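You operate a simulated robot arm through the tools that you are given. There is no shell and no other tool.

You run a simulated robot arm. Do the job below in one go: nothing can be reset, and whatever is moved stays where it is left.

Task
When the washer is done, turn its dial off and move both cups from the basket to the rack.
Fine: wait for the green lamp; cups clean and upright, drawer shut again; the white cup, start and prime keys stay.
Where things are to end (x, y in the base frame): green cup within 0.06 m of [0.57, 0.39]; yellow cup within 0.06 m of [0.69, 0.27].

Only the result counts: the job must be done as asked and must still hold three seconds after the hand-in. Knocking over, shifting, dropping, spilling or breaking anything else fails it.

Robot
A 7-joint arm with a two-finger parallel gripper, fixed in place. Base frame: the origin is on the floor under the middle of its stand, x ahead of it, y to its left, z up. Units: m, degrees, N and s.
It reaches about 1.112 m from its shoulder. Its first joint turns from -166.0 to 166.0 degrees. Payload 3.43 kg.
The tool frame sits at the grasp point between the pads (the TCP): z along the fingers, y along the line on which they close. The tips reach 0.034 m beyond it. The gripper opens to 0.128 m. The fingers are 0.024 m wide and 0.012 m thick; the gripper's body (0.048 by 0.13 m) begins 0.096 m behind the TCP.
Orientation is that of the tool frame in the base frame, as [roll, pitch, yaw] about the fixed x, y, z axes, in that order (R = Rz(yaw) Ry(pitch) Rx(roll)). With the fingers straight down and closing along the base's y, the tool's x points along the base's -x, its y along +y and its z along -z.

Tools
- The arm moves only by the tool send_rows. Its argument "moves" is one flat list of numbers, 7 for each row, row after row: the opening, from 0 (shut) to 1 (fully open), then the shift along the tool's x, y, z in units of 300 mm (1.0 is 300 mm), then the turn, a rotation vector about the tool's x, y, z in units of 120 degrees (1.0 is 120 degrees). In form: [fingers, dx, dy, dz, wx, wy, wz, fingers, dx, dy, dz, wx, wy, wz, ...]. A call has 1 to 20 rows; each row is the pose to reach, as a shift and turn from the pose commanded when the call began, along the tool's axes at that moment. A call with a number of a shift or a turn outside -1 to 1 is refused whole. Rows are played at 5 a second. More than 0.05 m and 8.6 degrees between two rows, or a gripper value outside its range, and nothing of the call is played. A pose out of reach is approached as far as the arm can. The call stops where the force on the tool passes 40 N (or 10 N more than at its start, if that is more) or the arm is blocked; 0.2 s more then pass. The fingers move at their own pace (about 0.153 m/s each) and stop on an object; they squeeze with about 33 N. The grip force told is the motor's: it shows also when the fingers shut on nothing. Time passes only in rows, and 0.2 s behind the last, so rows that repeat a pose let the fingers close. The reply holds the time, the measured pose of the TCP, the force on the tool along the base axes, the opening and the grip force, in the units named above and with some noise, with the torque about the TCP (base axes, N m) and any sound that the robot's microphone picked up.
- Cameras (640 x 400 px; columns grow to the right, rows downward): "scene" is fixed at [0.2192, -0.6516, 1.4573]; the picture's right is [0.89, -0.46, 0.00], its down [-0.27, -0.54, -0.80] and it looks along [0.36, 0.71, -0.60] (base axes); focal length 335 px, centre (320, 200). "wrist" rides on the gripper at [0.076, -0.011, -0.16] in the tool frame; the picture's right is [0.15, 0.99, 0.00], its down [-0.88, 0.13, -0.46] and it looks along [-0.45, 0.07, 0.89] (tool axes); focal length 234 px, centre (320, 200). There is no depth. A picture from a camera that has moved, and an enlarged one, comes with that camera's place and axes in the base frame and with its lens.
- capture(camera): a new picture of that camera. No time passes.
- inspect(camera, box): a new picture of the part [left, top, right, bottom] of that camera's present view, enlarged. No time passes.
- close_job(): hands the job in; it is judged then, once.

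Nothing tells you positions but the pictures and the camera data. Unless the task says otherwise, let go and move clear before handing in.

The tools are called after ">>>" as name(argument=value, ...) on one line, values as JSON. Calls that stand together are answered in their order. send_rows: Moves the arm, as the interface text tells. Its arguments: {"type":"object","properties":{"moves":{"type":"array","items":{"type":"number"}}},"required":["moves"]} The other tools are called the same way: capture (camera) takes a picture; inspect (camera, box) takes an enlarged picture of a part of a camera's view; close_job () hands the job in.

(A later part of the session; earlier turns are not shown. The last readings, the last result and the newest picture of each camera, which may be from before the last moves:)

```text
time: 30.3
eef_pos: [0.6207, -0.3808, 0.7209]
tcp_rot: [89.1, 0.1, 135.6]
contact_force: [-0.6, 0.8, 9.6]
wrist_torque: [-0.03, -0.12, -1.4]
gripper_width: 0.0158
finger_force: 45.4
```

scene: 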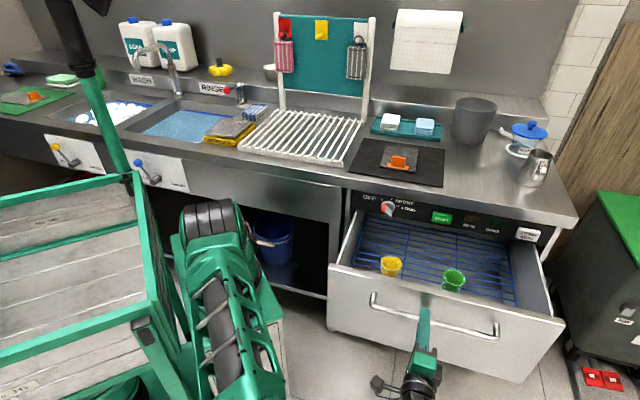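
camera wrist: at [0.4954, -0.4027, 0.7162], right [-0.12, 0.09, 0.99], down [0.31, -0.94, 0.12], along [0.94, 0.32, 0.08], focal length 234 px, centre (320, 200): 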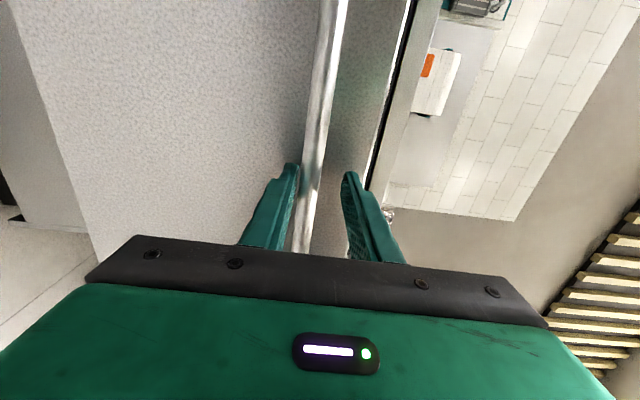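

The pull went smoothly (drawer ~31.5 cm open). One more short segment.

>>> send_rows(moves=[0, 0, 0.001, -0.02, 0, 0, 0, 0, 0.0005, 0.0015, -0.05, 0, 0, 0, 0, 0.001, 0.002, -0.08, 0, 0, 0, 0, 0.0015, 0.0025, -0.11, 0, 0, 0, 0, 0.0015, 0.003, -0.14, 0, 0, 0, 0, 0.002, 0.0035, -0.17, 0, 0, 0, 0, 0.002, 0.004, -0.2, 0, 0, 0])

>>> capture(camera="scene")

```text
time: 31.8
eef_pos: [0.572, -0.4219, 0.7218]
tcp_rot: [89.6, -0.6, 134.9]
contact_force: [17.2, -19.0, -78.9]
wrist_torque: [-1.16, -0.32, -0.97]
gripper_width: 0.0159
finger_force: 45.0
out of reach, approached as far as the arm can: row 7
stopped in row 7: the force on the tool passed its limit at 43 N (the readings are from after the stop); the commanded pose is now the measured one
```

```text
taken
```

scene: 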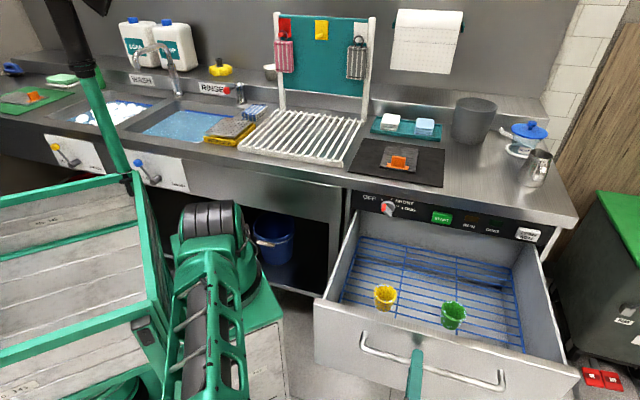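

The drawer is about 38 cm open and the arm is near its limit in that direction, which is enough. I release the handle.

>>> send_rows(moves=[0.5, 0, 0, 0, 0, 0, 0, 0.5, 0, 0, 0, 0, 0, 0, 0.5, 0, 0, 0, 0, 0, 0])

>>> capture(camera="wrist")

>>> inspect(camera="scene", box=[300, 190, 620, 390])

```text
time: 32.5
eef_pos: [0.5736, -0.4191, 0.7303]
tcp_rot: [88.9, 0.3, 135.3]
contact_force: [0.4, 0.1, 0.1]
wrist_torque: [0.02, -0.01, -0.02]
gripper_width: 0.0641
finger_force: 0.1
```

```text
taken
camera wrist: at [0.4076, -0.4792, 0.7154], right [-0.12, 0.09, 0.99], down [0.3, -0.94, 0.13], along [0.94, 0.32, 0.09], focal length 234 px, centre (320, 200)
```

wrist: 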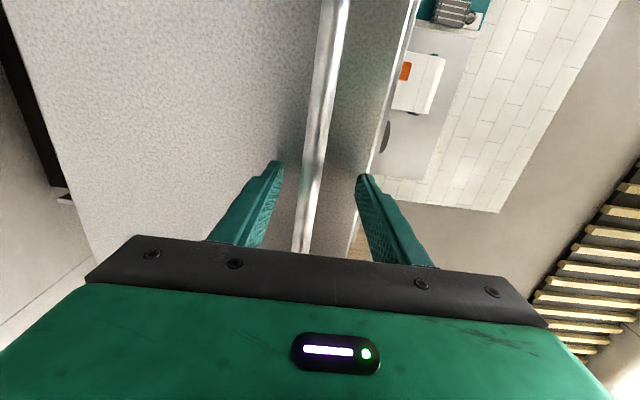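

```text
2.00 times, centred on (460, 290) of scene
camera zoom: at [0.2192, -0.6516, 1.4573], right [0.89, -0.46, 0.0], down [-0.27, -0.54, -0.8], along [0.36, 0.71, -0.6], focal length 670 px, centre (40, 20)
```

zoom: 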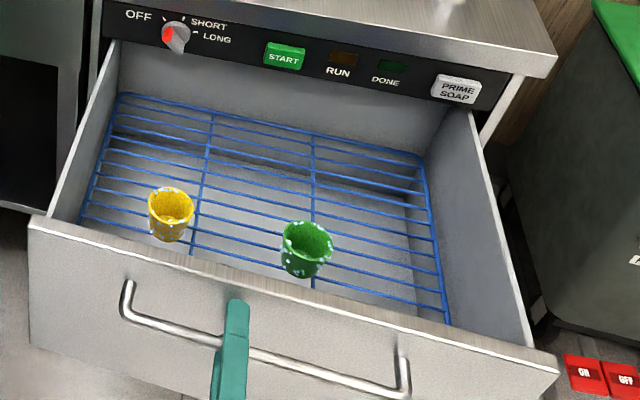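

>>> send_rows(moves=[0.5, 0, 0, -0.06, 0, 0, 0, 0.5, 0, 0, -0.12, 0, 0, 0, 0.5, 0, 0, -0.18, 0, 0, 0, 0.5, 0, 0, -0.18, 0, 0, 0])

>>> capture(camera="wrist")

>>> capture(camera="scene")

```text
time: 33.5
eef_pos: [0.5297, -0.448, 0.7365]
tcp_rot: [89.1, 0.4, 135.3]
contact_force: [-0.3, 0.0, 0.3]
wrist_torque: [0.01, -0.02, 0.01]
gripper_width: 0.0639
finger_force: 0.1
out of reach, approached as far as the arm can: row 2, 3, 4
```

```text
taken
camera wrist: at [0.3636, -0.5092, 0.7221], right [-0.12, 0.1, 0.99], down [0.3, -0.94, 0.13], along [0.95, 0.32, 0.08], focal length 234 px, centre (320, 200)
```

wrist: 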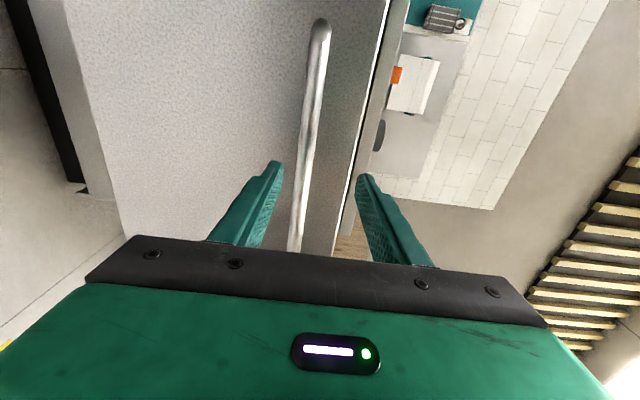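

```text
taken
```

scene: 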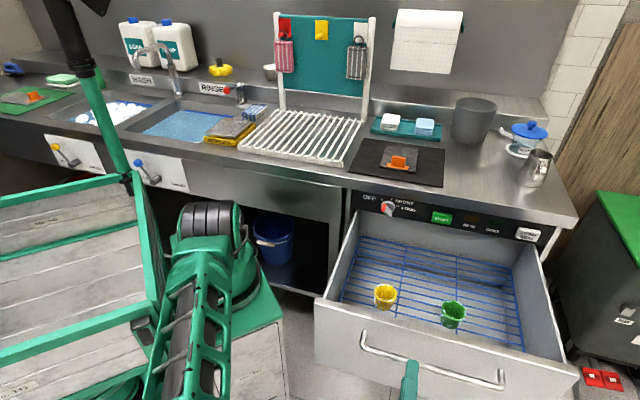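

The fingertips are just clear of the handle. I now lift up while tilting the fingers downward, to come over the open drawer for a look from above.

>>> send_rows(moves=[0.5, 0, 0.0667, 0, 0.0625, 0, 0, 0.5, 0, 0.1333, 0, 0.125, 0, 0, 0.5, 0, 0.2, 0, 0.1875, 0, 0, 0.5, 0, 0.28, 0, 0.25, 0, 0, 0.5, 0, 0.36, 0, 0.3125, 0, 0, 0.5, 0, 0.44, 0, 0.375, 0, 0])

>>> capture(camera="wrist")

>>> capture(camera="scene")

```text
time: 35.0
eef_pos: [0.5286, -0.4473, 0.8679]
tcp_rot: [134.1, 0.1, 135.3]
contact_force: [0.6, -0.1, 0.2]
wrist_torque: [0.06, -0.04, 0.0]
gripper_width: 0.0638
finger_force: 0.0
```

```text
taken
camera wrist: at [0.3886, -0.4827, 0.9699], right [0.38, 0.59, 0.71], down [0.46, -0.79, 0.41], along [0.8, 0.17, -0.57], focal length 234 px, centre (320, 200)
```

wrist: 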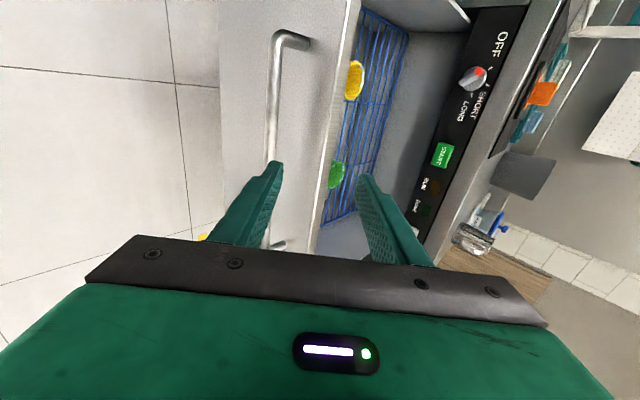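

```text
taken
```

scene: 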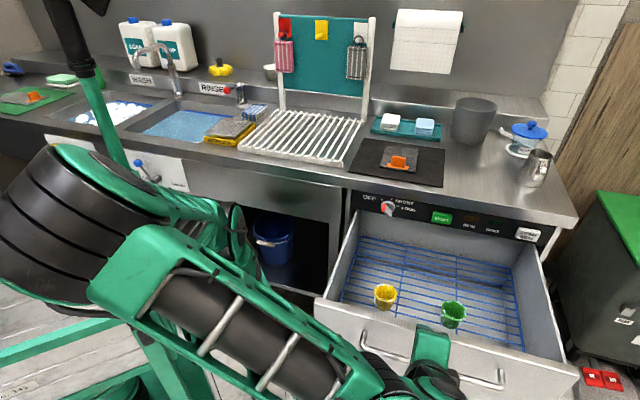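

Good view forming; I continue tilting to fully downward and rise above the drawer.

>>> send_rows(moves=[0.5, 0, 0.0903, -0.0275, 0.0625, 0, 0, 0.5, 0, 0.1807, -0.055, 0.125, 0, 0, 0.5, 0, 0.271, -0.0825, 0.1875, 0, 0, 0.5, 0, 0.3613, -0.11, 0.25, 0, 0, 0.5, 0, 0.4517, -0.1375, 0.3125, 0, 0, 0.5, 0, 0.542, -0.165, 0.3825, 0, 0, 0.5, 0, 0.542, -0.165, 0.3825, 0, 0])

>>> capture(camera="wrist")

>>> capture(camera="scene")

```text
time: 36.5
eef_pos: [0.5844, -0.3929, 1.0185]
tcp_rot: [179.9, 0.2, 135.2]
contact_force: [-0.1, -0.4, -0.4]
wrist_torque: [-0.02, -0.05, 0.02]
gripper_width: 0.064
finger_force: 0.0
```

```text
taken
camera wrist: at [0.5224, -0.3484, 1.1773], right [0.59, 0.81, 0.0], down [0.72, -0.53, 0.46], along [0.37, -0.27, -0.89], focal length 234 px, centre (320, 200)
```

wrist: 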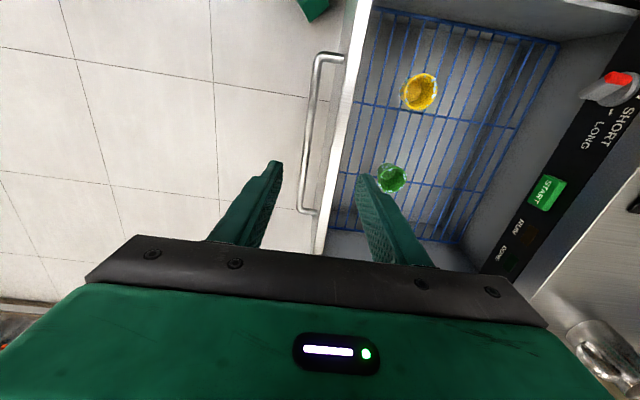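

```text
taken
```

scene: 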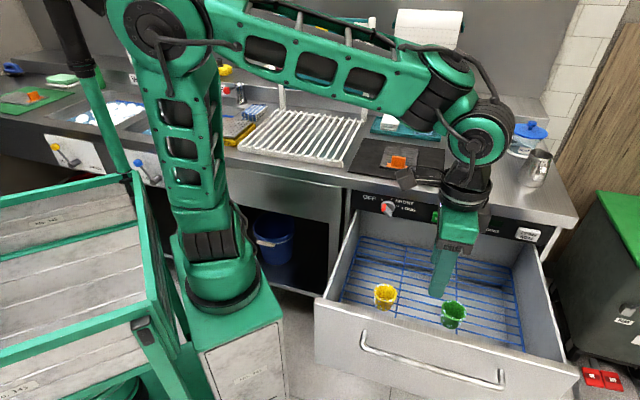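

>>> inspect(camera="wrist", box=[340, 50, 500, 150])

>>> inspect(camera="wrist", box=[330, 130, 458, 210])

>>> inspect(camera="scene", box=[340, 250, 500, 350])

```text
4.00 times, centred on (420, 100) of wrist
camera zoom: at [0.5224, -0.3484, 1.1773], right [0.59, 0.81, 0.0], down [0.72, -0.53, 0.46], along [0.37, -0.27, -0.89], focal length 937 px, centre (-80, 600)
```

zoom: 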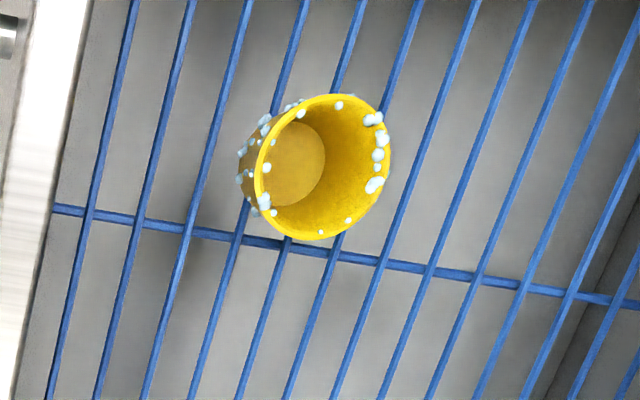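

```text
5.00 times, centred on (394, 170) of wrist
camera zoom: at [0.5224, -0.3484, 1.1773], right [0.59, 0.81, 0.0], down [0.72, -0.53, 0.46], along [0.37, -0.27, -0.89], focal length 1171 px, centre (-50, 350)
```

zoom: 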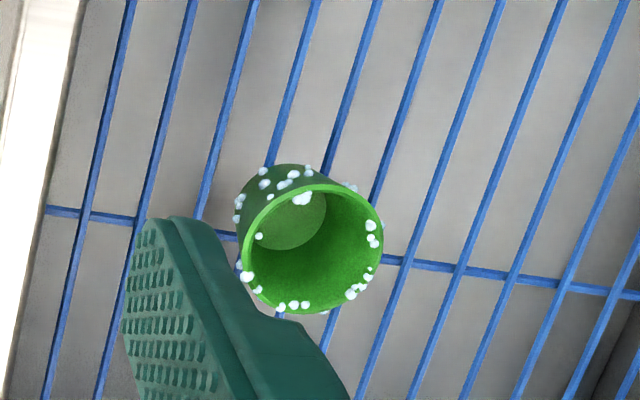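

```text
4.00 times, centred on (420, 300) of scene
camera zoom: at [0.2192, -0.6516, 1.4573], right [0.89, -0.46, 0.0], down [-0.27, -0.54, -0.8], along [0.36, 0.71, -0.6], focal length 1339 px, centre (-80, -200)
```

zoom: 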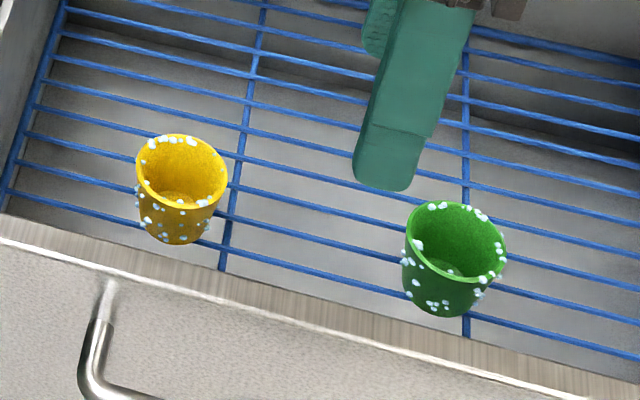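

Triangulating both views: yellow rim centre ≈ (0.652, −0.207, 0.690), green ≈ (0.779, −0.336, 0.690), rims 66 mm wide, ~58 mm tall, standing on the wire basket at z≈0.632. I move above the yellow cup.

>>> send_rows(moves=[0.8, 0.0464, 0.0996, 0.0825, 0, 0, 0, 0.8, 0.0928, 0.1991, 0.165, 0, 0, 0, 0.8, 0.1392, 0.2987, 0.2475, 0, 0, 0, 0.8, 0.1855, 0.3982, 0.33, 0, 0, 0, 0.8, 0.2319, 0.4978, 0.4125, 0, 0, 0, 0.8, 0.2783, 0.5973, 0.495, 0, 0, 0, 0.8, 0.2783, 0.5973, 0.495, 0, 0, 0])

>>> capture(camera="wrist")

>>> capture(camera="scene")

```text
time: 38.1
eef_pos: [0.6494, -0.206, 0.8689]
tcp_rot: [179.9, 0.4, 135.4]
contact_force: [-0.7, -0.4, -0.8]
wrist_torque: [-0.03, -0.01, 0.01]
gripper_width: 0.1024
finger_force: 0.1
```

```text
taken
camera wrist: at [0.5872, -0.1611, 1.027], right [0.59, 0.81, 0.0], down [0.72, -0.52, 0.46], along [0.37, -0.27, -0.89], focal length 234 px, centre (320, 200)
```

wrist: 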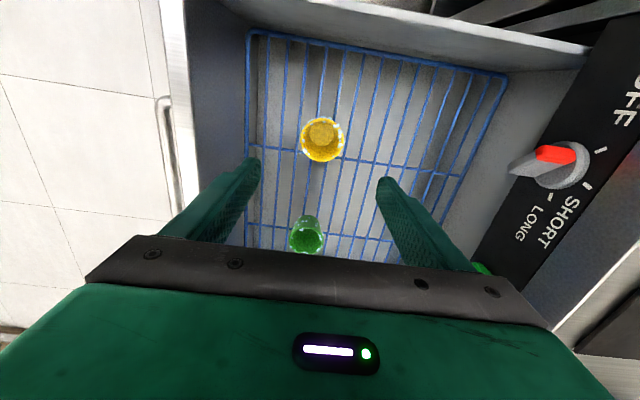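

```text
taken
```

scene: 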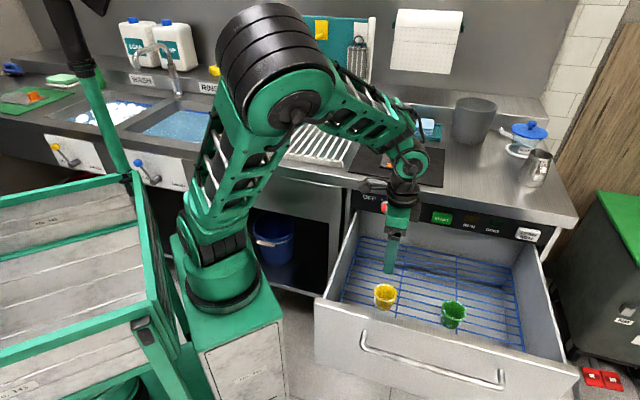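

Yellow cup is right under the gripper axis. I descend and close on its rim.

>>> send_rows(moves=[0.8, 0, 0, 0.12, 0, 0, 0, 0.8, 0, 0, 0.24, 0, 0, 0, 0.8, 0, 0, 0.36, 0, 0, 0, 0.8, 0, 0, 0.47, 0, 0, 0, 0.8, 0, 0, 0.56, 0, 0, 0, 0.8, 0, 0, 0.622, 0, 0, 0, 0.8, 0, 0, 0.622, 0, 0, 0])

>>> capture(camera="wrist")

>>> inspect(camera="scene", box=[340, 230, 500, 330])

```text
time: 39.8
eef_pos: [0.6514, -0.2063, 0.6842]
tcp_rot: [180.0, 0.2, 135.4]
contact_force: [0.8, 0.4, -0.6]
wrist_torque: [-0.03, 0.03, -0.03]
gripper_width: 0.1022
finger_force: 0.1
```

```text
taken
camera wrist: at [0.5895, -0.1613, 0.8429], right [0.59, 0.81, 0.0], down [0.72, -0.52, 0.46], along [0.37, -0.27, -0.89], focal length 234 px, centre (320, 200)
```

wrist: 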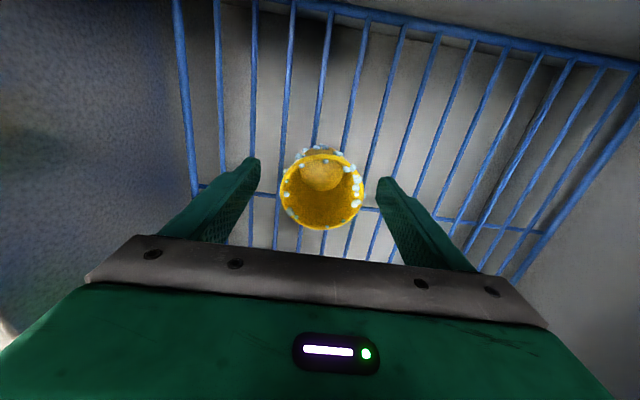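

```text
4.00 times, centred on (420, 280) of scene
camera zoom: at [0.2192, -0.6516, 1.4573], right [0.89, -0.46, 0.0], down [-0.27, -0.54, -0.8], along [0.36, 0.71, -0.6], focal length 1339 px, centre (-80, -120)
```

zoom: 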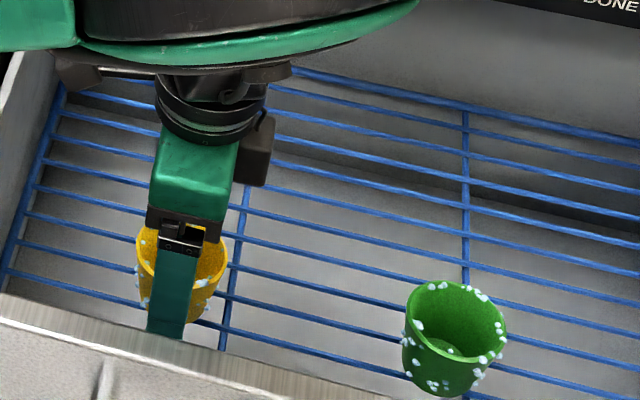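

>>> send_rows(moves=[0, 0, 0, 0, 0, 0, 0, 0, 0, 0, 0, 0, 0, 0, 0, 0, 0, 0, 0, 0, 0, 0, 0, 0, 0, 0, 0, 0])

>>> inspect(camera="wrist", box=[200, 100, 440, 250])

```text
time: 40.8
eef_pos: [0.6513, -0.2065, 0.6844]
tcp_rot: [179.9, 0.3, 135.4]
contact_force: [-0.6, 1.2, 0.0]
wrist_torque: [-0.02, -0.03, 0.03]
gripper_width: 0.0624
finger_force: 32.7
```

```text
2.67 times, centred on (320, 175) of wrist
camera zoom: at [0.5896, -0.1613, 0.8433], right [0.59, 0.81, 0.0], down [0.72, -0.52, 0.46], along [0.37, -0.27, -0.89], focal length 624 px, centre (320, 267)
```

zoom: 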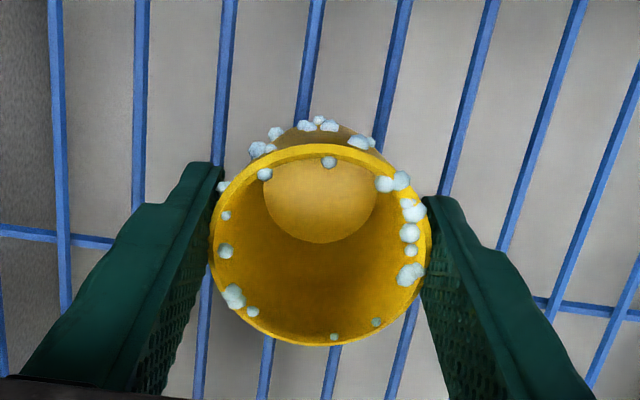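

The yellow cup is gripped (62 mm). I lift it straight up.

>>> send_rows(moves=[0, 0, 0, -0.03, 0, 0, 0, 0, 0, 0, -0.1, 0, 0, 0, 0, 0, 0, -0.2, 0, 0, 0, 0, 0, 0, -0.32, 0, 0, 0, 0, 0, 0, -0.44, 0, 0, 0, 0, 0, 0, -0.56, 0, 0, 0, 0, 0, 0, -0.68, 0, 0, 0, 0, 0, 0, -0.8, 0, 0, 0, 0, 0, 0, -0.92, 0, 0, 0, 0, 0, 0, -1, 0, 0, 0])

>>> capture(camera="wrist")

>>> capture(camera="scene")

```text
time: 43.0
eef_pos: [0.6493, -0.209, 0.983]
tcp_rot: [-179.9, 0.2, 135.4]
contact_force: [-0.3, 0.2, -1.2]
wrist_torque: [0.04, 0.04, -0.01]
gripper_width: 0.0626
finger_force: 33.1
```

```text
taken
camera wrist: at [0.588, -0.164, 1.1432], right [0.59, 0.81, 0.0], down [0.72, -0.53, 0.46], along [0.37, -0.27, -0.89], focal length 234 px, centre (320, 200)
```

wrist: 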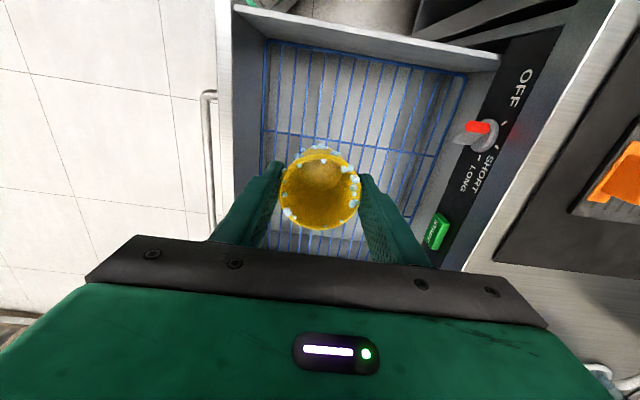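

```text
taken
```

scene: 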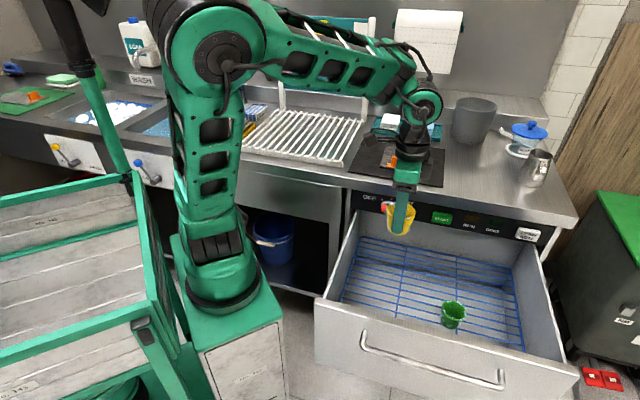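

The cup holds well. I carry it up and across toward the rack side, turning the gripper with the arm.

>>> send_rows(moves=[0, 0.0705, 0.0521, -0.12, 0, 0, -0.0375, 0, 0.141, 0.1042, -0.24, 0, 0, -0.075, 0, 0.2115, 0.1563, -0.34, 0, 0, -0.1125, 0, 0.282, 0.2084, -0.42, 0, 0, -0.15, 0, 0.3525, 0.2605, -0.47, 0, 0, -0.1875, 0, 0.423, 0.3126, -0.49, 0, 0, -0.225, 0, 0.4935, 0.3647, -0.49, 0, 0, -0.2625, 0, 0.564, 0.4168, -0.49, 0, 0, -0.3, 0, 0.6345, 0.4689, -0.49, 0, 0, -0.3375, 0, 0.705, 0.521, -0.49, 0, 0, -0.375])

>>> capture(camera="wrist")

>>> capture(camera="scene")

```text
time: 45.1
eef_pos: [0.6058, 0.0535, 1.1315]
tcp_rot: [-180.0, 0.2, -179.6]
contact_force: [-0.6, -0.4, -0.4]
wrist_torque: [0.0, 0.01, -0.02]
gripper_width: 0.0624
finger_force: 32.8
```

```text
taken
camera wrist: at [0.5313, 0.041, 1.2892], right [-0.15, 0.99, 0.0], down [0.88, 0.14, 0.46], along [0.45, 0.07, -0.89], focal length 234 px, centre (320, 200)
```

wrist: 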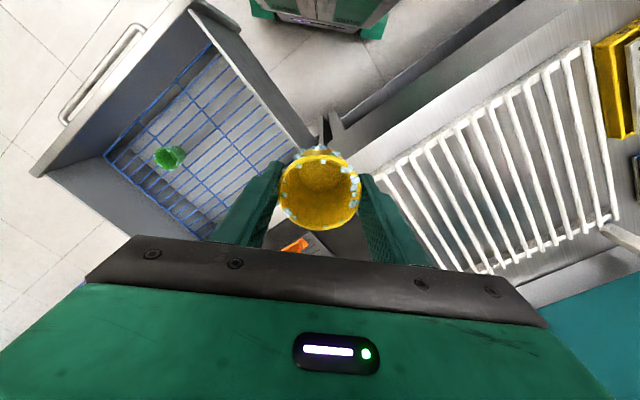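

```text
taken
```

scene: 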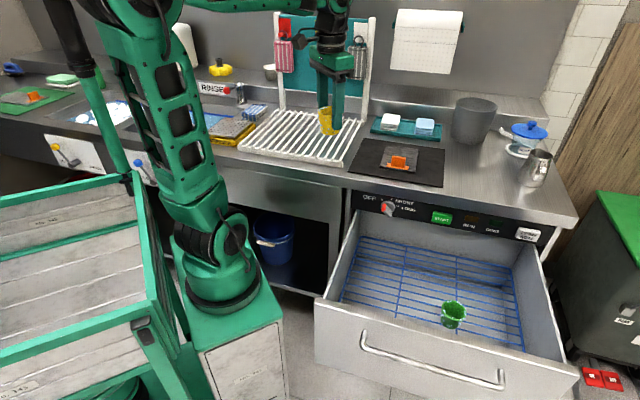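

>>> send_rows(moves=[0, 0.04, 0.0967, -0.0067, 0, 0, -0.0375, 0, 0.08, 0.1934, -0.0133, 0, 0, -0.075, 0, 0.12, 0.2901, -0.02, 0, 0, -0.1125, 0, 0.16, 0.3868, -0.0267, 0, 0, -0.15, 0, 0.2, 0.4835, -0.0333, 0, 0, -0.1875, 0, 0.24, 0.5802, -0.04, 0, 0, -0.225, 0, 0.28, 0.6769, -0.0467, 0, 0, -0.2625, 0, 0.32, 0.7736, -0.0533, 0, 0, -0.3, 0, 0.36, 0.8703, -0.06, 0, 0, -0.3375, 0, 0.4, 0.967, -0.0667, 0, 0, -0.375])

>>> capture(camera="wrist")

>>> capture(camera="scene")

```text
time: 47.4
eef_pos: [0.4858, 0.3414, 1.1485]
tcp_rot: [-179.8, 0.1, -134.6]
contact_force: [0.1, 0.5, -0.2]
wrist_torque: [0.02, 0.02, 0.0]
gripper_width: 0.0625
finger_force: 33.8
```

```text
taken
camera wrist: at [0.4403, 0.2791, 1.3078], right [-0.81, 0.59, 0.0], down [0.52, 0.72, 0.46], along [0.27, 0.37, -0.89], focal length 234 px, centre (320, 200)
```

wrist: 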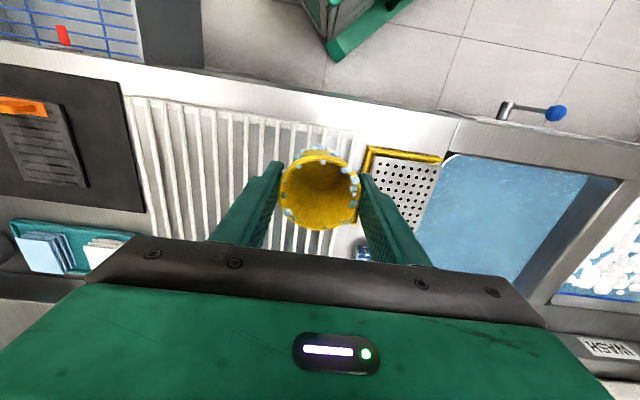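

```text
taken
```

scene: 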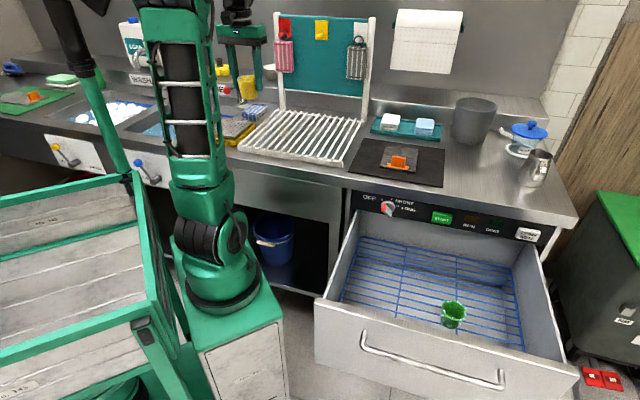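

Yellow cup is carried level; I see the rack below and the RINSE basin ahead (centre about (0.33, 0.74), water ≈6 cm below the rim). I carry the cup over the rinse water.

>>> send_rows(moves=[0, -0.0375, 0.121, 0, 0, 0, 0, 0, -0.075, 0.242, 0, 0, 0, 0, 0, -0.1125, 0.363, 0, 0, 0, 0, 0, -0.15, 0.484, 0, 0, 0, 0, 0, -0.1875, 0.605, 0, 0, 0, 0, 0, -0.225, 0.726, 0, 0, 0, 0, 0, -0.2625, 0.847, 0, 0, 0, 0, 0, -0.3, 0.967, 0, 0, 0, 0, 0, -0.3, 0.967, 0, 0, 0, 0])

>>> capture(camera="wrist")

>>> inspect(camera="scene", box=[60, 20, 300, 170])

```text
time: 49.4
eef_pos: [0.3429, 0.6112, 1.1469]
tcp_rot: [-179.7, 0.0, -134.7]
contact_force: [0.1, 0.1, 0.0]
wrist_torque: [-0.01, -0.02, -0.01]
gripper_width: 0.0623
finger_force: 33.2
```

```text
taken
camera wrist: at [0.298, 0.5484, 1.3063], right [-0.81, 0.59, 0.0], down [0.52, 0.72, 0.46], along [0.27, 0.37, -0.89], focal length 234 px, centre (320, 200)
```

wrist: 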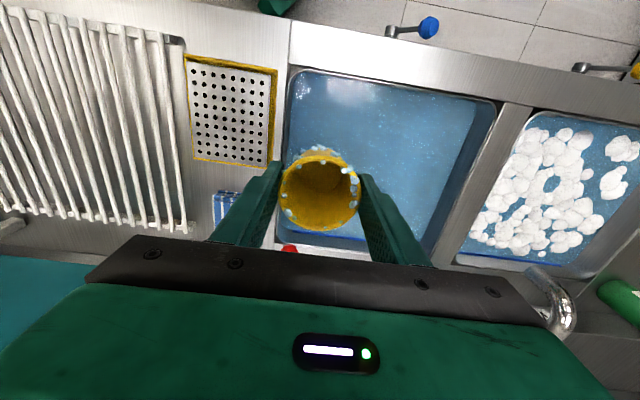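

```text
2.67 times, centred on (180, 95) of scene
camera zoom: at [0.2192, -0.6516, 1.4573], right [0.89, -0.46, 0.0], down [-0.27, -0.54, -0.8], along [0.36, 0.71, -0.6], focal length 893 px, centre (693, 480)
```

zoom: 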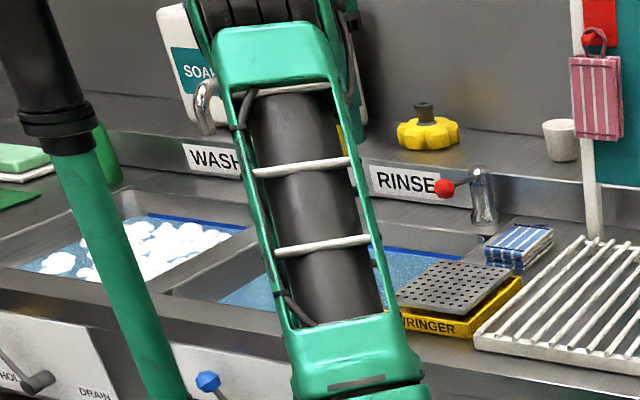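

I see the whole basin now. I shift to its middle and lower the cup to just above the water.

>>> send_rows(moves=[0, -0.039, 0.111, 0, 0, 0, 0, 0, -0.078, 0.222, 0, 0, 0, 0, 0, -0.117, 0.333, 0, 0, 0, 0, 0, -0.117, 0.333, 0.12, 0, 0, 0, 0, -0.117, 0.333, 0.24, 0, 0, 0, 0, -0.117, 0.333, 0.36, 0, 0, 0, 0, -0.117, 0.333, 0.48, 0, 0, 0, 0, -0.117, 0.333, 0.6, 0, 0, 0, 0, -0.117, 0.333, 0.72, 0, 0, 0, 0, -0.117, 0.333, 0.8, 0, 0, 0, 0, -0.117, 0.333, 0.8, 0, 0, 0])

>>> capture(camera="wrist")

>>> capture(camera="scene")

```text
time: 51.8
eef_pos: [0.2971, 0.7059, 0.9071]
tcp_rot: [-179.7, 0.0, -134.6]
contact_force: [-0.4, -0.5, -0.3]
wrist_torque: [0.01, 0.0, 0.03]
gripper_width: 0.0622
finger_force: 33.3
out of reach, approached as far as the arm can: row 3
```

```text
taken
camera wrist: at [0.2515, 0.6426, 1.0667], right [-0.81, 0.59, 0.0], down [0.52, 0.72, 0.46], along [0.27, 0.37, -0.89], focal length 234 px, centre (320, 200)
```

wrist: 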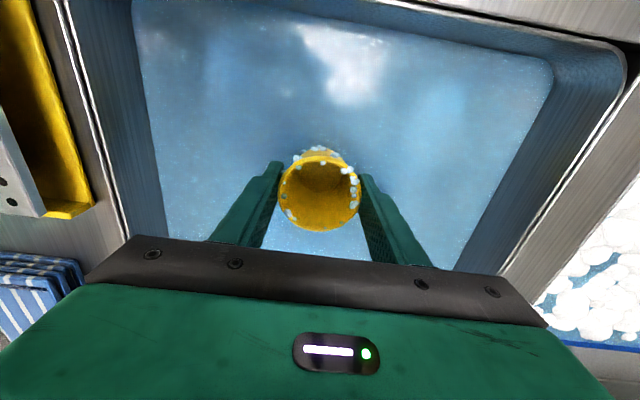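

```text
taken
```

scene: 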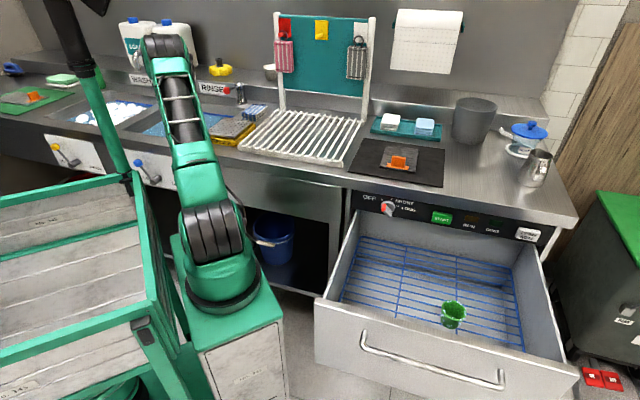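

The cup hovers over clear rinse water. I lower it slowly into the water.

>>> send_rows(moves=[0, 0, 0, 0.05, 0, 0, 0, 0, 0, 0, 0.1, 0, 0, 0, 0, 0, 0, 0.15, 0, 0, 0, 0, 0, 0, 0.2, 0, 0, 0, 0, 0, 0, 0.25, 0, 0, 0, 0, 0, 0, 0.25, 0, 0, 0, 0, 0, 0, 0.25, 0, 0, 0])

>>> capture(camera="wrist")

>>> inspect(camera="wrist", box=[220, 110, 420, 235])

```text
time: 53.4
eef_pos: [0.298, 0.7052, 0.8345]
tcp_rot: [-179.7, 0.1, -134.6]
contact_force: [-0.1, 0.4, -2.1]
wrist_torque: [-0.01, -0.02, -0.02]
gripper_width: 0.0625
finger_force: 32.8
```

```text
taken
camera wrist: at [0.2519, 0.642, 0.9917], right [-0.81, 0.59, 0.0], down [0.52, 0.72, 0.46], along [0.27, 0.37, -0.89], focal length 234 px, centre (320, 200)
```

wrist: 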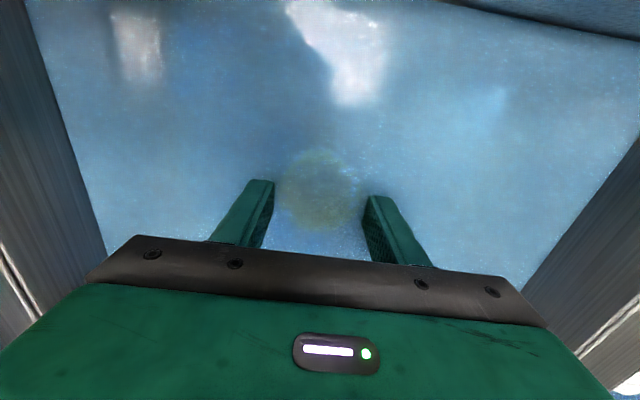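

```text
3.20 times, centred on (320, 172) of wrist
camera zoom: at [0.2519, 0.642, 0.9917], right [-0.81, 0.59, 0.0], down [0.52, 0.72, 0.46], along [0.27, 0.37, -0.89], focal length 749 px, centre (320, 288)
```

zoom: 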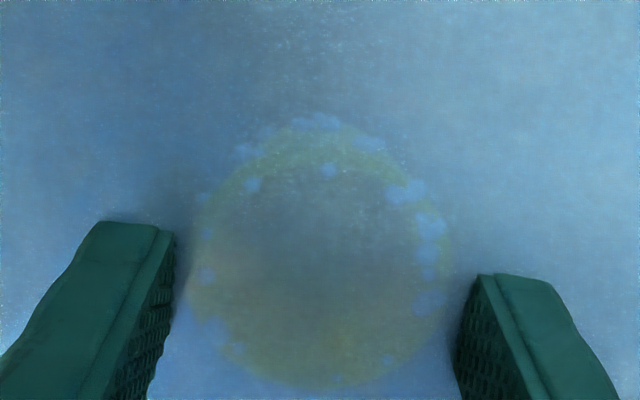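

The cup is fully submerged; suds are still visible. I swish it gently for a few seconds.

>>> send_rows(moves=[0, 0, 0.05, 0, 0, 0, 0, 0, 0, 0.1, 0, 0, 0, 0, 0, 0, 0.05, 0, 0, 0, 0, 0, 0, 0, 0, 0, 0, 0, 0, 0, -0.05, 0, 0, 0, 0, 0, 0, -0.1, 0, 0, 0, 0, 0, 0, -0.05, 0, 0, 0, 0, 0, 0, 0, 0, 0, 0, 0, 0, 0, 0.05, 0, 0, 0, 0, 0, 0, 0.1, 0, 0, 0, 0, 0, 0, 0.05, 0, 0, 0, 0, 0, 0, 0, 0, 0, 0, 0, 0, 0, -0.05, 0, 0, 0, 0, 0, 0, -0.1, 0, 0, 0, 0, 0, 0, -0.05, 0, 0, 0, 0, 0, 0, 0, 0, 0, 0, 0])

>>> inspect(camera="wrist", box=[220, 110, 420, 235])

```text
time: 56.8
eef_pos: [0.2969, 0.7038, 0.8332]
tcp_rot: [-179.7, 0.2, -134.7]
contact_force: [-0.6, 0.1, -0.6]
wrist_torque: [-0.02, 0.02, -0.01]
gripper_width: 0.0626
finger_force: 32.6
```

```text
3.20 times, centred on (320, 172) of wrist
camera zoom: at [0.2511, 0.6421, 0.9935], right [-0.81, 0.59, -0.01], down [0.52, 0.72, 0.46], along [0.27, 0.37, -0.89], focal length 749 px, centre (320, 288)
```

zoom: 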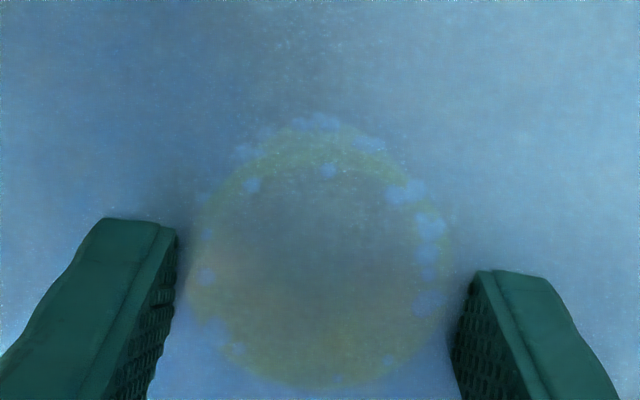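

>>> send_rows(moves=[0, 0, 0, 0, 0, 0, 0, 0, 0, 0, 0, 0, 0, 0, 0, 0, 0, 0, 0, 0, 0, 0, 0, 0, 0, 0, 0, 0, 0, 0, 0, 0, 0, 0, 0, 0, 0, 0, 0, 0, 0, 0, 0, 0, 0, 0, 0, 0, 0, 0, 0, 0, 0, 0, 0, 0, 0, 0, 0, 0, 0, 0, 0, 0, 0, 0, 0, 0, 0, 0, 0, 0, 0, -0.05, 0, 0, 0, 0, 0, 0, -0.1, 0, 0, 0, 0, 0, 0, -0.16, 0, 0, 0, 0, 0, 0, -0.22, 0, 0, 0, 0, 0, 0, -0.28, 0, 0, 0, 0, 0, 0, -0.34, 0, 0, 0, 0, 0, 0, -0.34, 0, 0, 0])

>>> inspect(camera="wrist", box=[220, 110, 420, 235])

```text
time: 60.4
eef_pos: [0.2962, 0.7039, 0.9341]
tcp_rot: [-179.8, 0.1, -134.6]
contact_force: [0.3, 0.2, -0.6]
wrist_torque: [0.0, 0.01, 0.01]
gripper_width: 0.0626
finger_force: 32.5
```

```text
3.20 times, centred on (320, 172) of wrist
camera zoom: at [0.2503, 0.6411, 1.0939], right [-0.81, 0.59, 0.0], down [0.52, 0.72, 0.46], along [0.27, 0.37, -0.89], focal length 749 px, centre (320, 288)
```

zoom: 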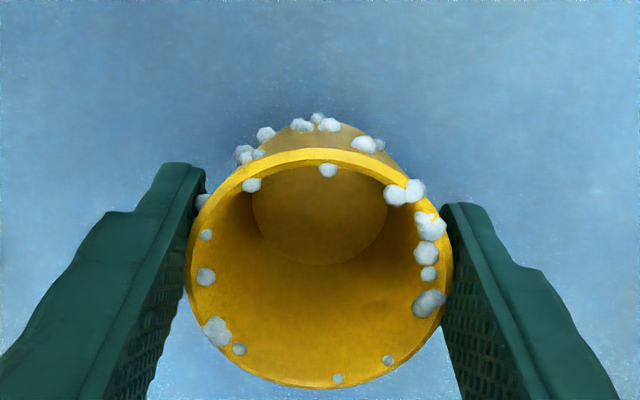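

After ~7 s under water the white beads look unchanged. I'll zoom right in to judge what they are, comparing with the wash-basin suds and the green cup.

>>> inspect(camera="wrist", box=[268, 140, 372, 205])

>>> inspect(camera="wrist", box=[340, 160, 372, 180])

>>> inspect(camera="scene", box=[437, 296, 469, 316])

>>> capture(camera="scene")

```text
6.15 times, centred on (320, 172) of wrist
camera zoom: at [0.2503, 0.6411, 1.0939], right [-0.81, 0.59, 0.0], down [0.52, 0.72, 0.46], along [0.27, 0.37, -0.89], focal length 1441 px, centre (320, 369)
```

zoom: 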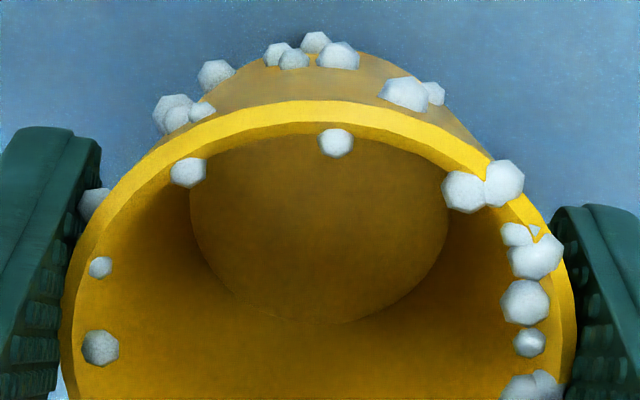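

```text
16.00 times, centred on (356, 170) of wrist
camera zoom: at [0.2503, 0.6411, 1.0939], right [-0.81, 0.59, 0.0], down [0.52, 0.72, 0.46], along [0.27, 0.37, -0.89], focal length 3747 px, centre (-256, 680)
```

zoom: 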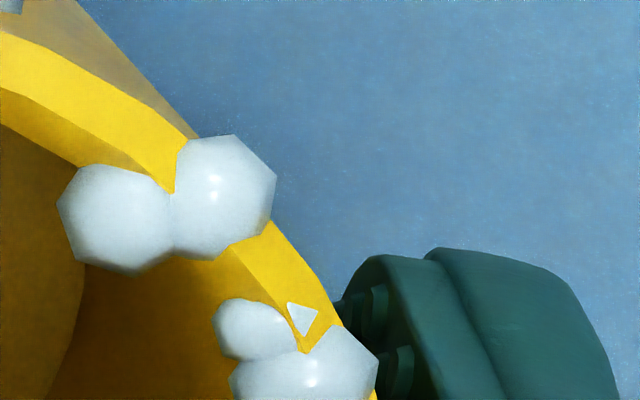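

```text
16.00 times, centred on (453, 306) of scene
camera zoom: at [0.2192, -0.6516, 1.4573], right [0.89, -0.46, 0.0], down [-0.27, -0.54, -0.8], along [0.36, 0.71, -0.6], focal length 5356 px, centre (-1808, -1496)
```

zoom: 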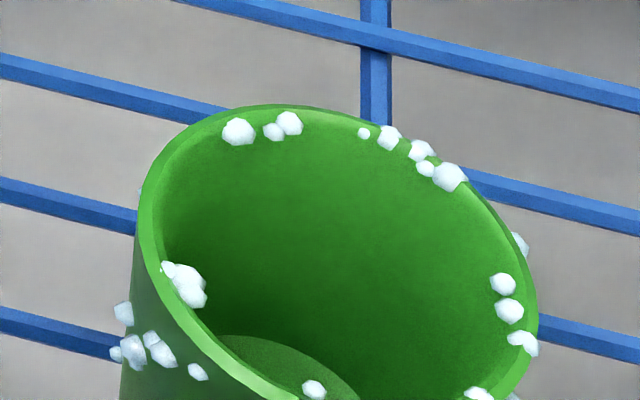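

```text
taken
```

scene: 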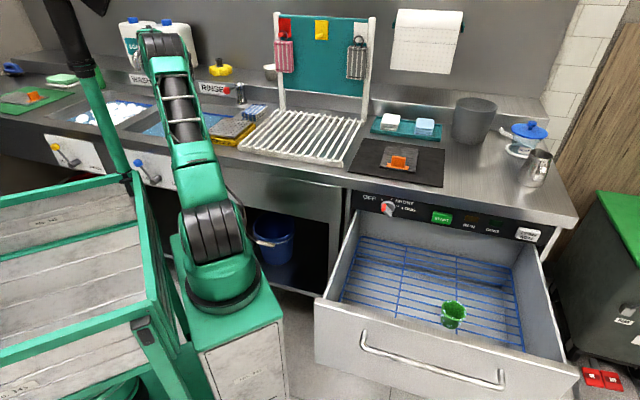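

>>> inspect(camera="scene", box=[96, 95, 144, 125])

>>> inspect(camera="scene", box=[225, 75, 265, 100])

>>> capture(camera="wrist")

```text
13.33 times, centred on (120, 110) of scene
camera zoom: at [0.2192, -0.6516, 1.4573], right [0.89, -0.46, 0.0], down [-0.27, -0.54, -0.8], along [0.36, 0.71, -0.6], focal length 4463 px, centre (2987, 1400)
```

zoom: 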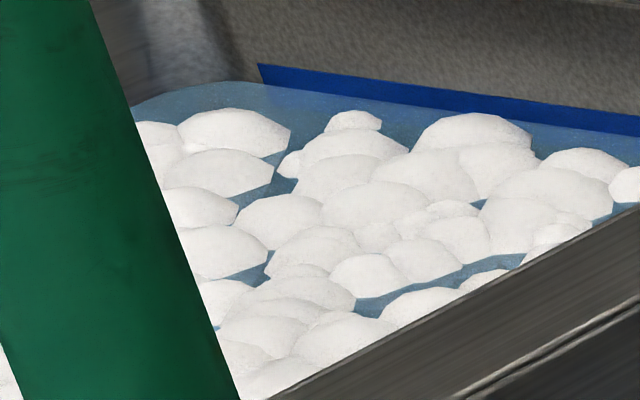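

```text
16.00 times, centred on (245, 88) of scene
camera zoom: at [0.2192, -0.6516, 1.4573], right [0.89, -0.46, 0.0], down [-0.27, -0.54, -0.8], along [0.36, 0.71, -0.6], focal length 5356 px, centre (1520, 2000)
```

zoom: 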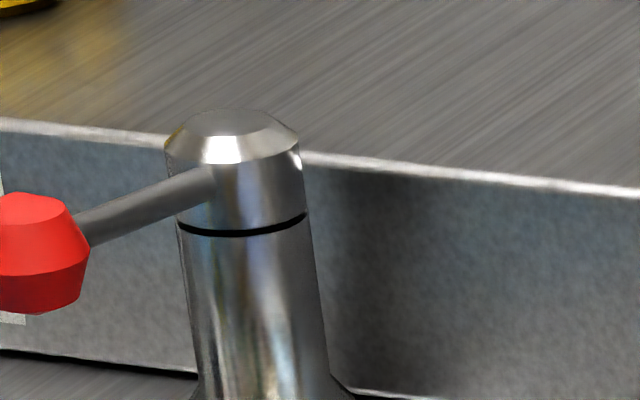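

```text
taken
camera wrist: at [0.2503, 0.6411, 1.0939], right [-0.81, 0.59, 0.0], down [0.52, 0.72, 0.46], along [0.27, 0.37, -0.89], focal length 234 px, centre (320, 200)
```

wrist: 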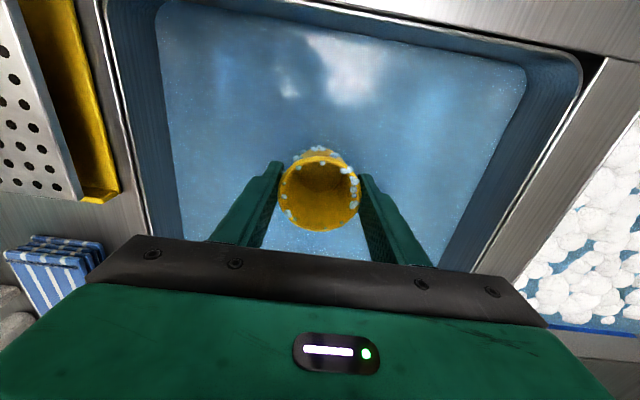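

The beads are glossy and bluish, unlike the matte white wash-basin suds, so they may just be water drops; as cheap insurance I give the cup one more thorough plunge and swish in the rinse water before deciding.

>>> send_rows(moves=[0, 0, 0, 0.13, 0, 0, 0, 0, 0, 0, 0.26, 0, 0, 0, 0, 0, 0, 0.37, 0, 0, 0, 0, 0, 0.12, 0.37, 0, 0, 0, 0, 0, 0.2, 0.37, 0, 0, 0, 0, 0, 0.08, 0.37, 0, 0, 0, 0, 0, -0.06, 0.37, 0, 0, 0, 0, 0, -0.2, 0.37, 0, 0, 0, 0, 0, -0.1, 0.37, 0, 0, 0, 0, 0, 0, 0.37, 0, 0, 0, 0, 0, 0, 0.24, 0, 0, 0, 0, 0, 0, 0.12, 0, 0, 0, 0, 0, 0, 0.24, 0, 0, 0, 0, 0, 0, 0.37, 0, 0, 0, 0, 0, 0, 0.37, 0, 0, 0, 0, 0, 0, 0.26, 0, 0, 0, 0, 0, 0, 0.13, 0, 0, 0, 0, 0, 0, 0, 0, 0, 0, 0, 0, 0, -0.1, 0, 0, 0, 0, 0, 0, -0.1, 0, 0, 0])

>>> inspect(camera="wrist", box=[220, 110, 420, 235])

>>> capture(camera="scene")

```text
time: 64.5
eef_pos: [0.2967, 0.7068, 0.9657]
tcp_rot: [-179.7, 0.1, -134.6]
contact_force: [0.0, 0.6, -0.9]
wrist_torque: [0.0, 0.02, 0.0]
gripper_width: 0.0627
finger_force: 32.8
```

```text
3.20 times, centred on (320, 172) of wrist
camera zoom: at [0.2516, 0.6429, 1.1251], right [-0.81, 0.59, 0.0], down [0.52, 0.72, 0.46], along [0.27, 0.37, -0.89], focal length 749 px, centre (320, 288)
```

zoom: 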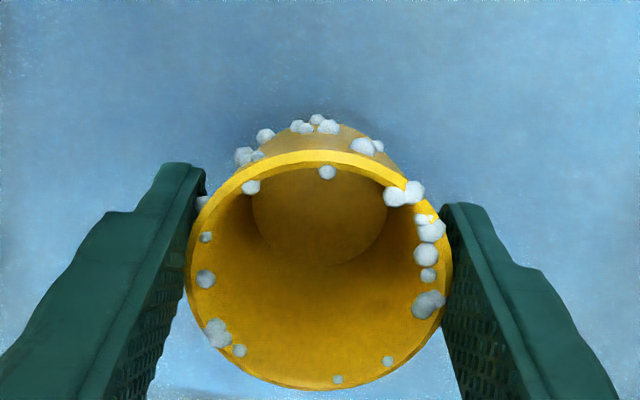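

```text
taken
```

scene: 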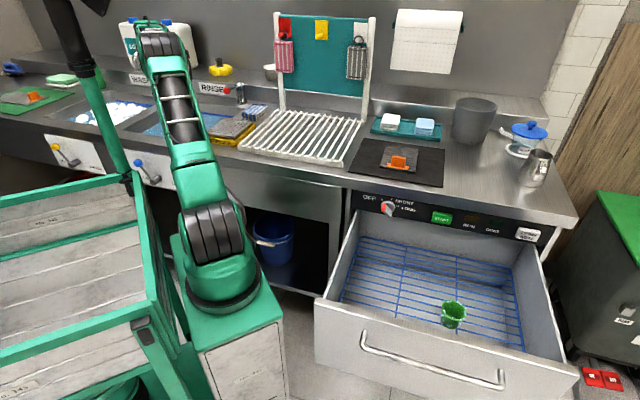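

Still no change, so these beads are water drops on freshly washed (wet) cups, and the rinse has done no harm. I carry the yellow cup back toward the rack.

>>> send_rows(moves=[0, 0, 0, -0.12, 0, 0, 0, 0, 0.01, -0.04, -0.24, 0, 0, 0, 0, 0.02, -0.12, -0.34, 0, 0, 0, 0, 0.03, -0.22, -0.4, 0, 0, 0, 0, 0.04, -0.33, -0.42, 0, 0, 0, 0, 0.05, -0.44, -0.44, 0, 0, 0, 0, 0.06, -0.55, -0.46, 0, 0, 0, 0, 0.07, -0.66, -0.48, 0, 0, 0, 0, 0.08, -0.77, -0.5, 0, 0, 0, 0, 0.09, -0.88, -0.5, 0, 0, 0, 0, 0.1, -0.98, -0.5, 0, 0, 0, 0, 0.1, -0.98, -0.5, 0, 0, 0])

>>> capture(camera="wrist")

```text
time: 67.2
eef_pos: [0.4836, 0.476, 1.1164]
tcp_rot: [-179.8, 0.2, -134.6]
contact_force: [0.0, 0.4, -1.3]
wrist_torque: [0.01, 0.01, -0.01]
gripper_width: 0.0626
finger_force: 32.6
```

```text
taken
camera wrist: at [0.4375, 0.4139, 1.2757], right [-0.81, 0.59, 0.0], down [0.52, 0.72, 0.46], along [0.27, 0.37, -0.89], focal length 234 px, centre (320, 200)
```

wrist: 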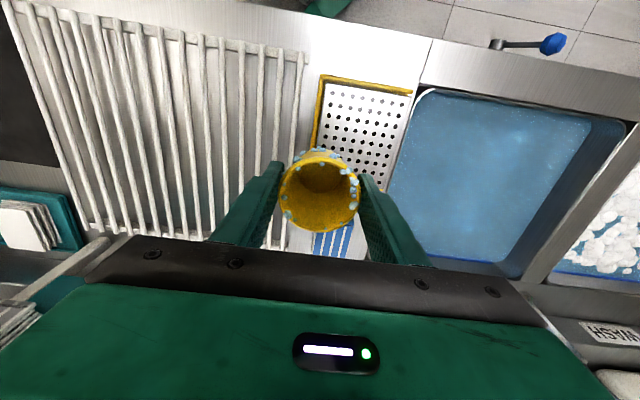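

>>> inspect(camera="wrist", box=[0, 0, 320, 200])

>>> inspect(camera="wrist", box=[40, 60, 200, 160])

>>> inspect(camera="scene", box=[230, 95, 390, 195])

```text
2.00 times, centred on (160, 100) of wrist
camera zoom: at [0.4375, 0.4139, 1.2757], right [-0.81, 0.59, 0.0], down [0.52, 0.72, 0.46], along [0.27, 0.37, -0.89], focal length 468 px, centre (640, 400)
```

zoom: 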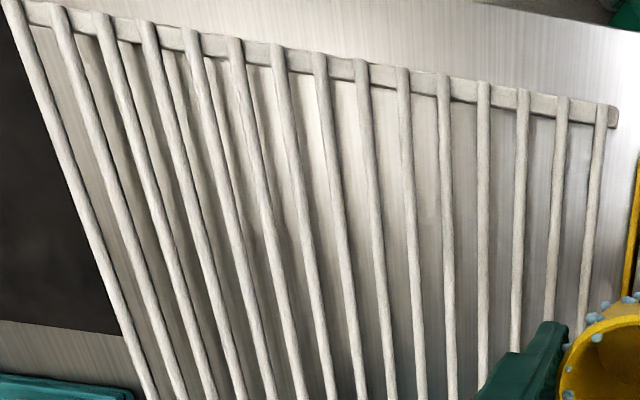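

```text
4.00 times, centred on (120, 110) of wrist
camera zoom: at [0.4375, 0.4139, 1.2757], right [-0.81, 0.59, 0.0], down [0.52, 0.72, 0.46], along [0.27, 0.37, -0.89], focal length 937 px, centre (1120, 560)
```

zoom: 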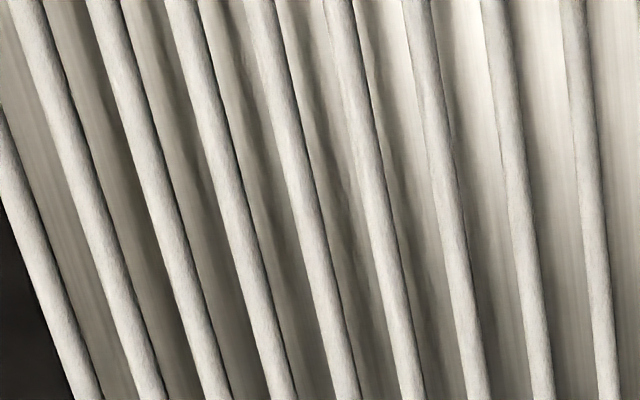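

```text
4.00 times, centred on (310, 145) of scene
camera zoom: at [0.2192, -0.6516, 1.4573], right [0.89, -0.46, 0.0], down [-0.27, -0.54, -0.8], along [0.36, 0.71, -0.6], focal length 1339 px, centre (360, 420)
```

zoom: 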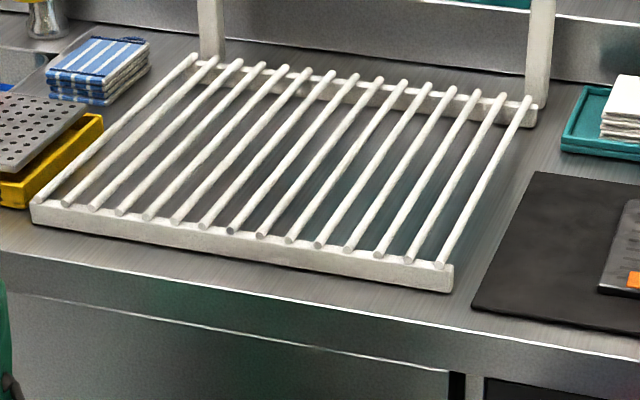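

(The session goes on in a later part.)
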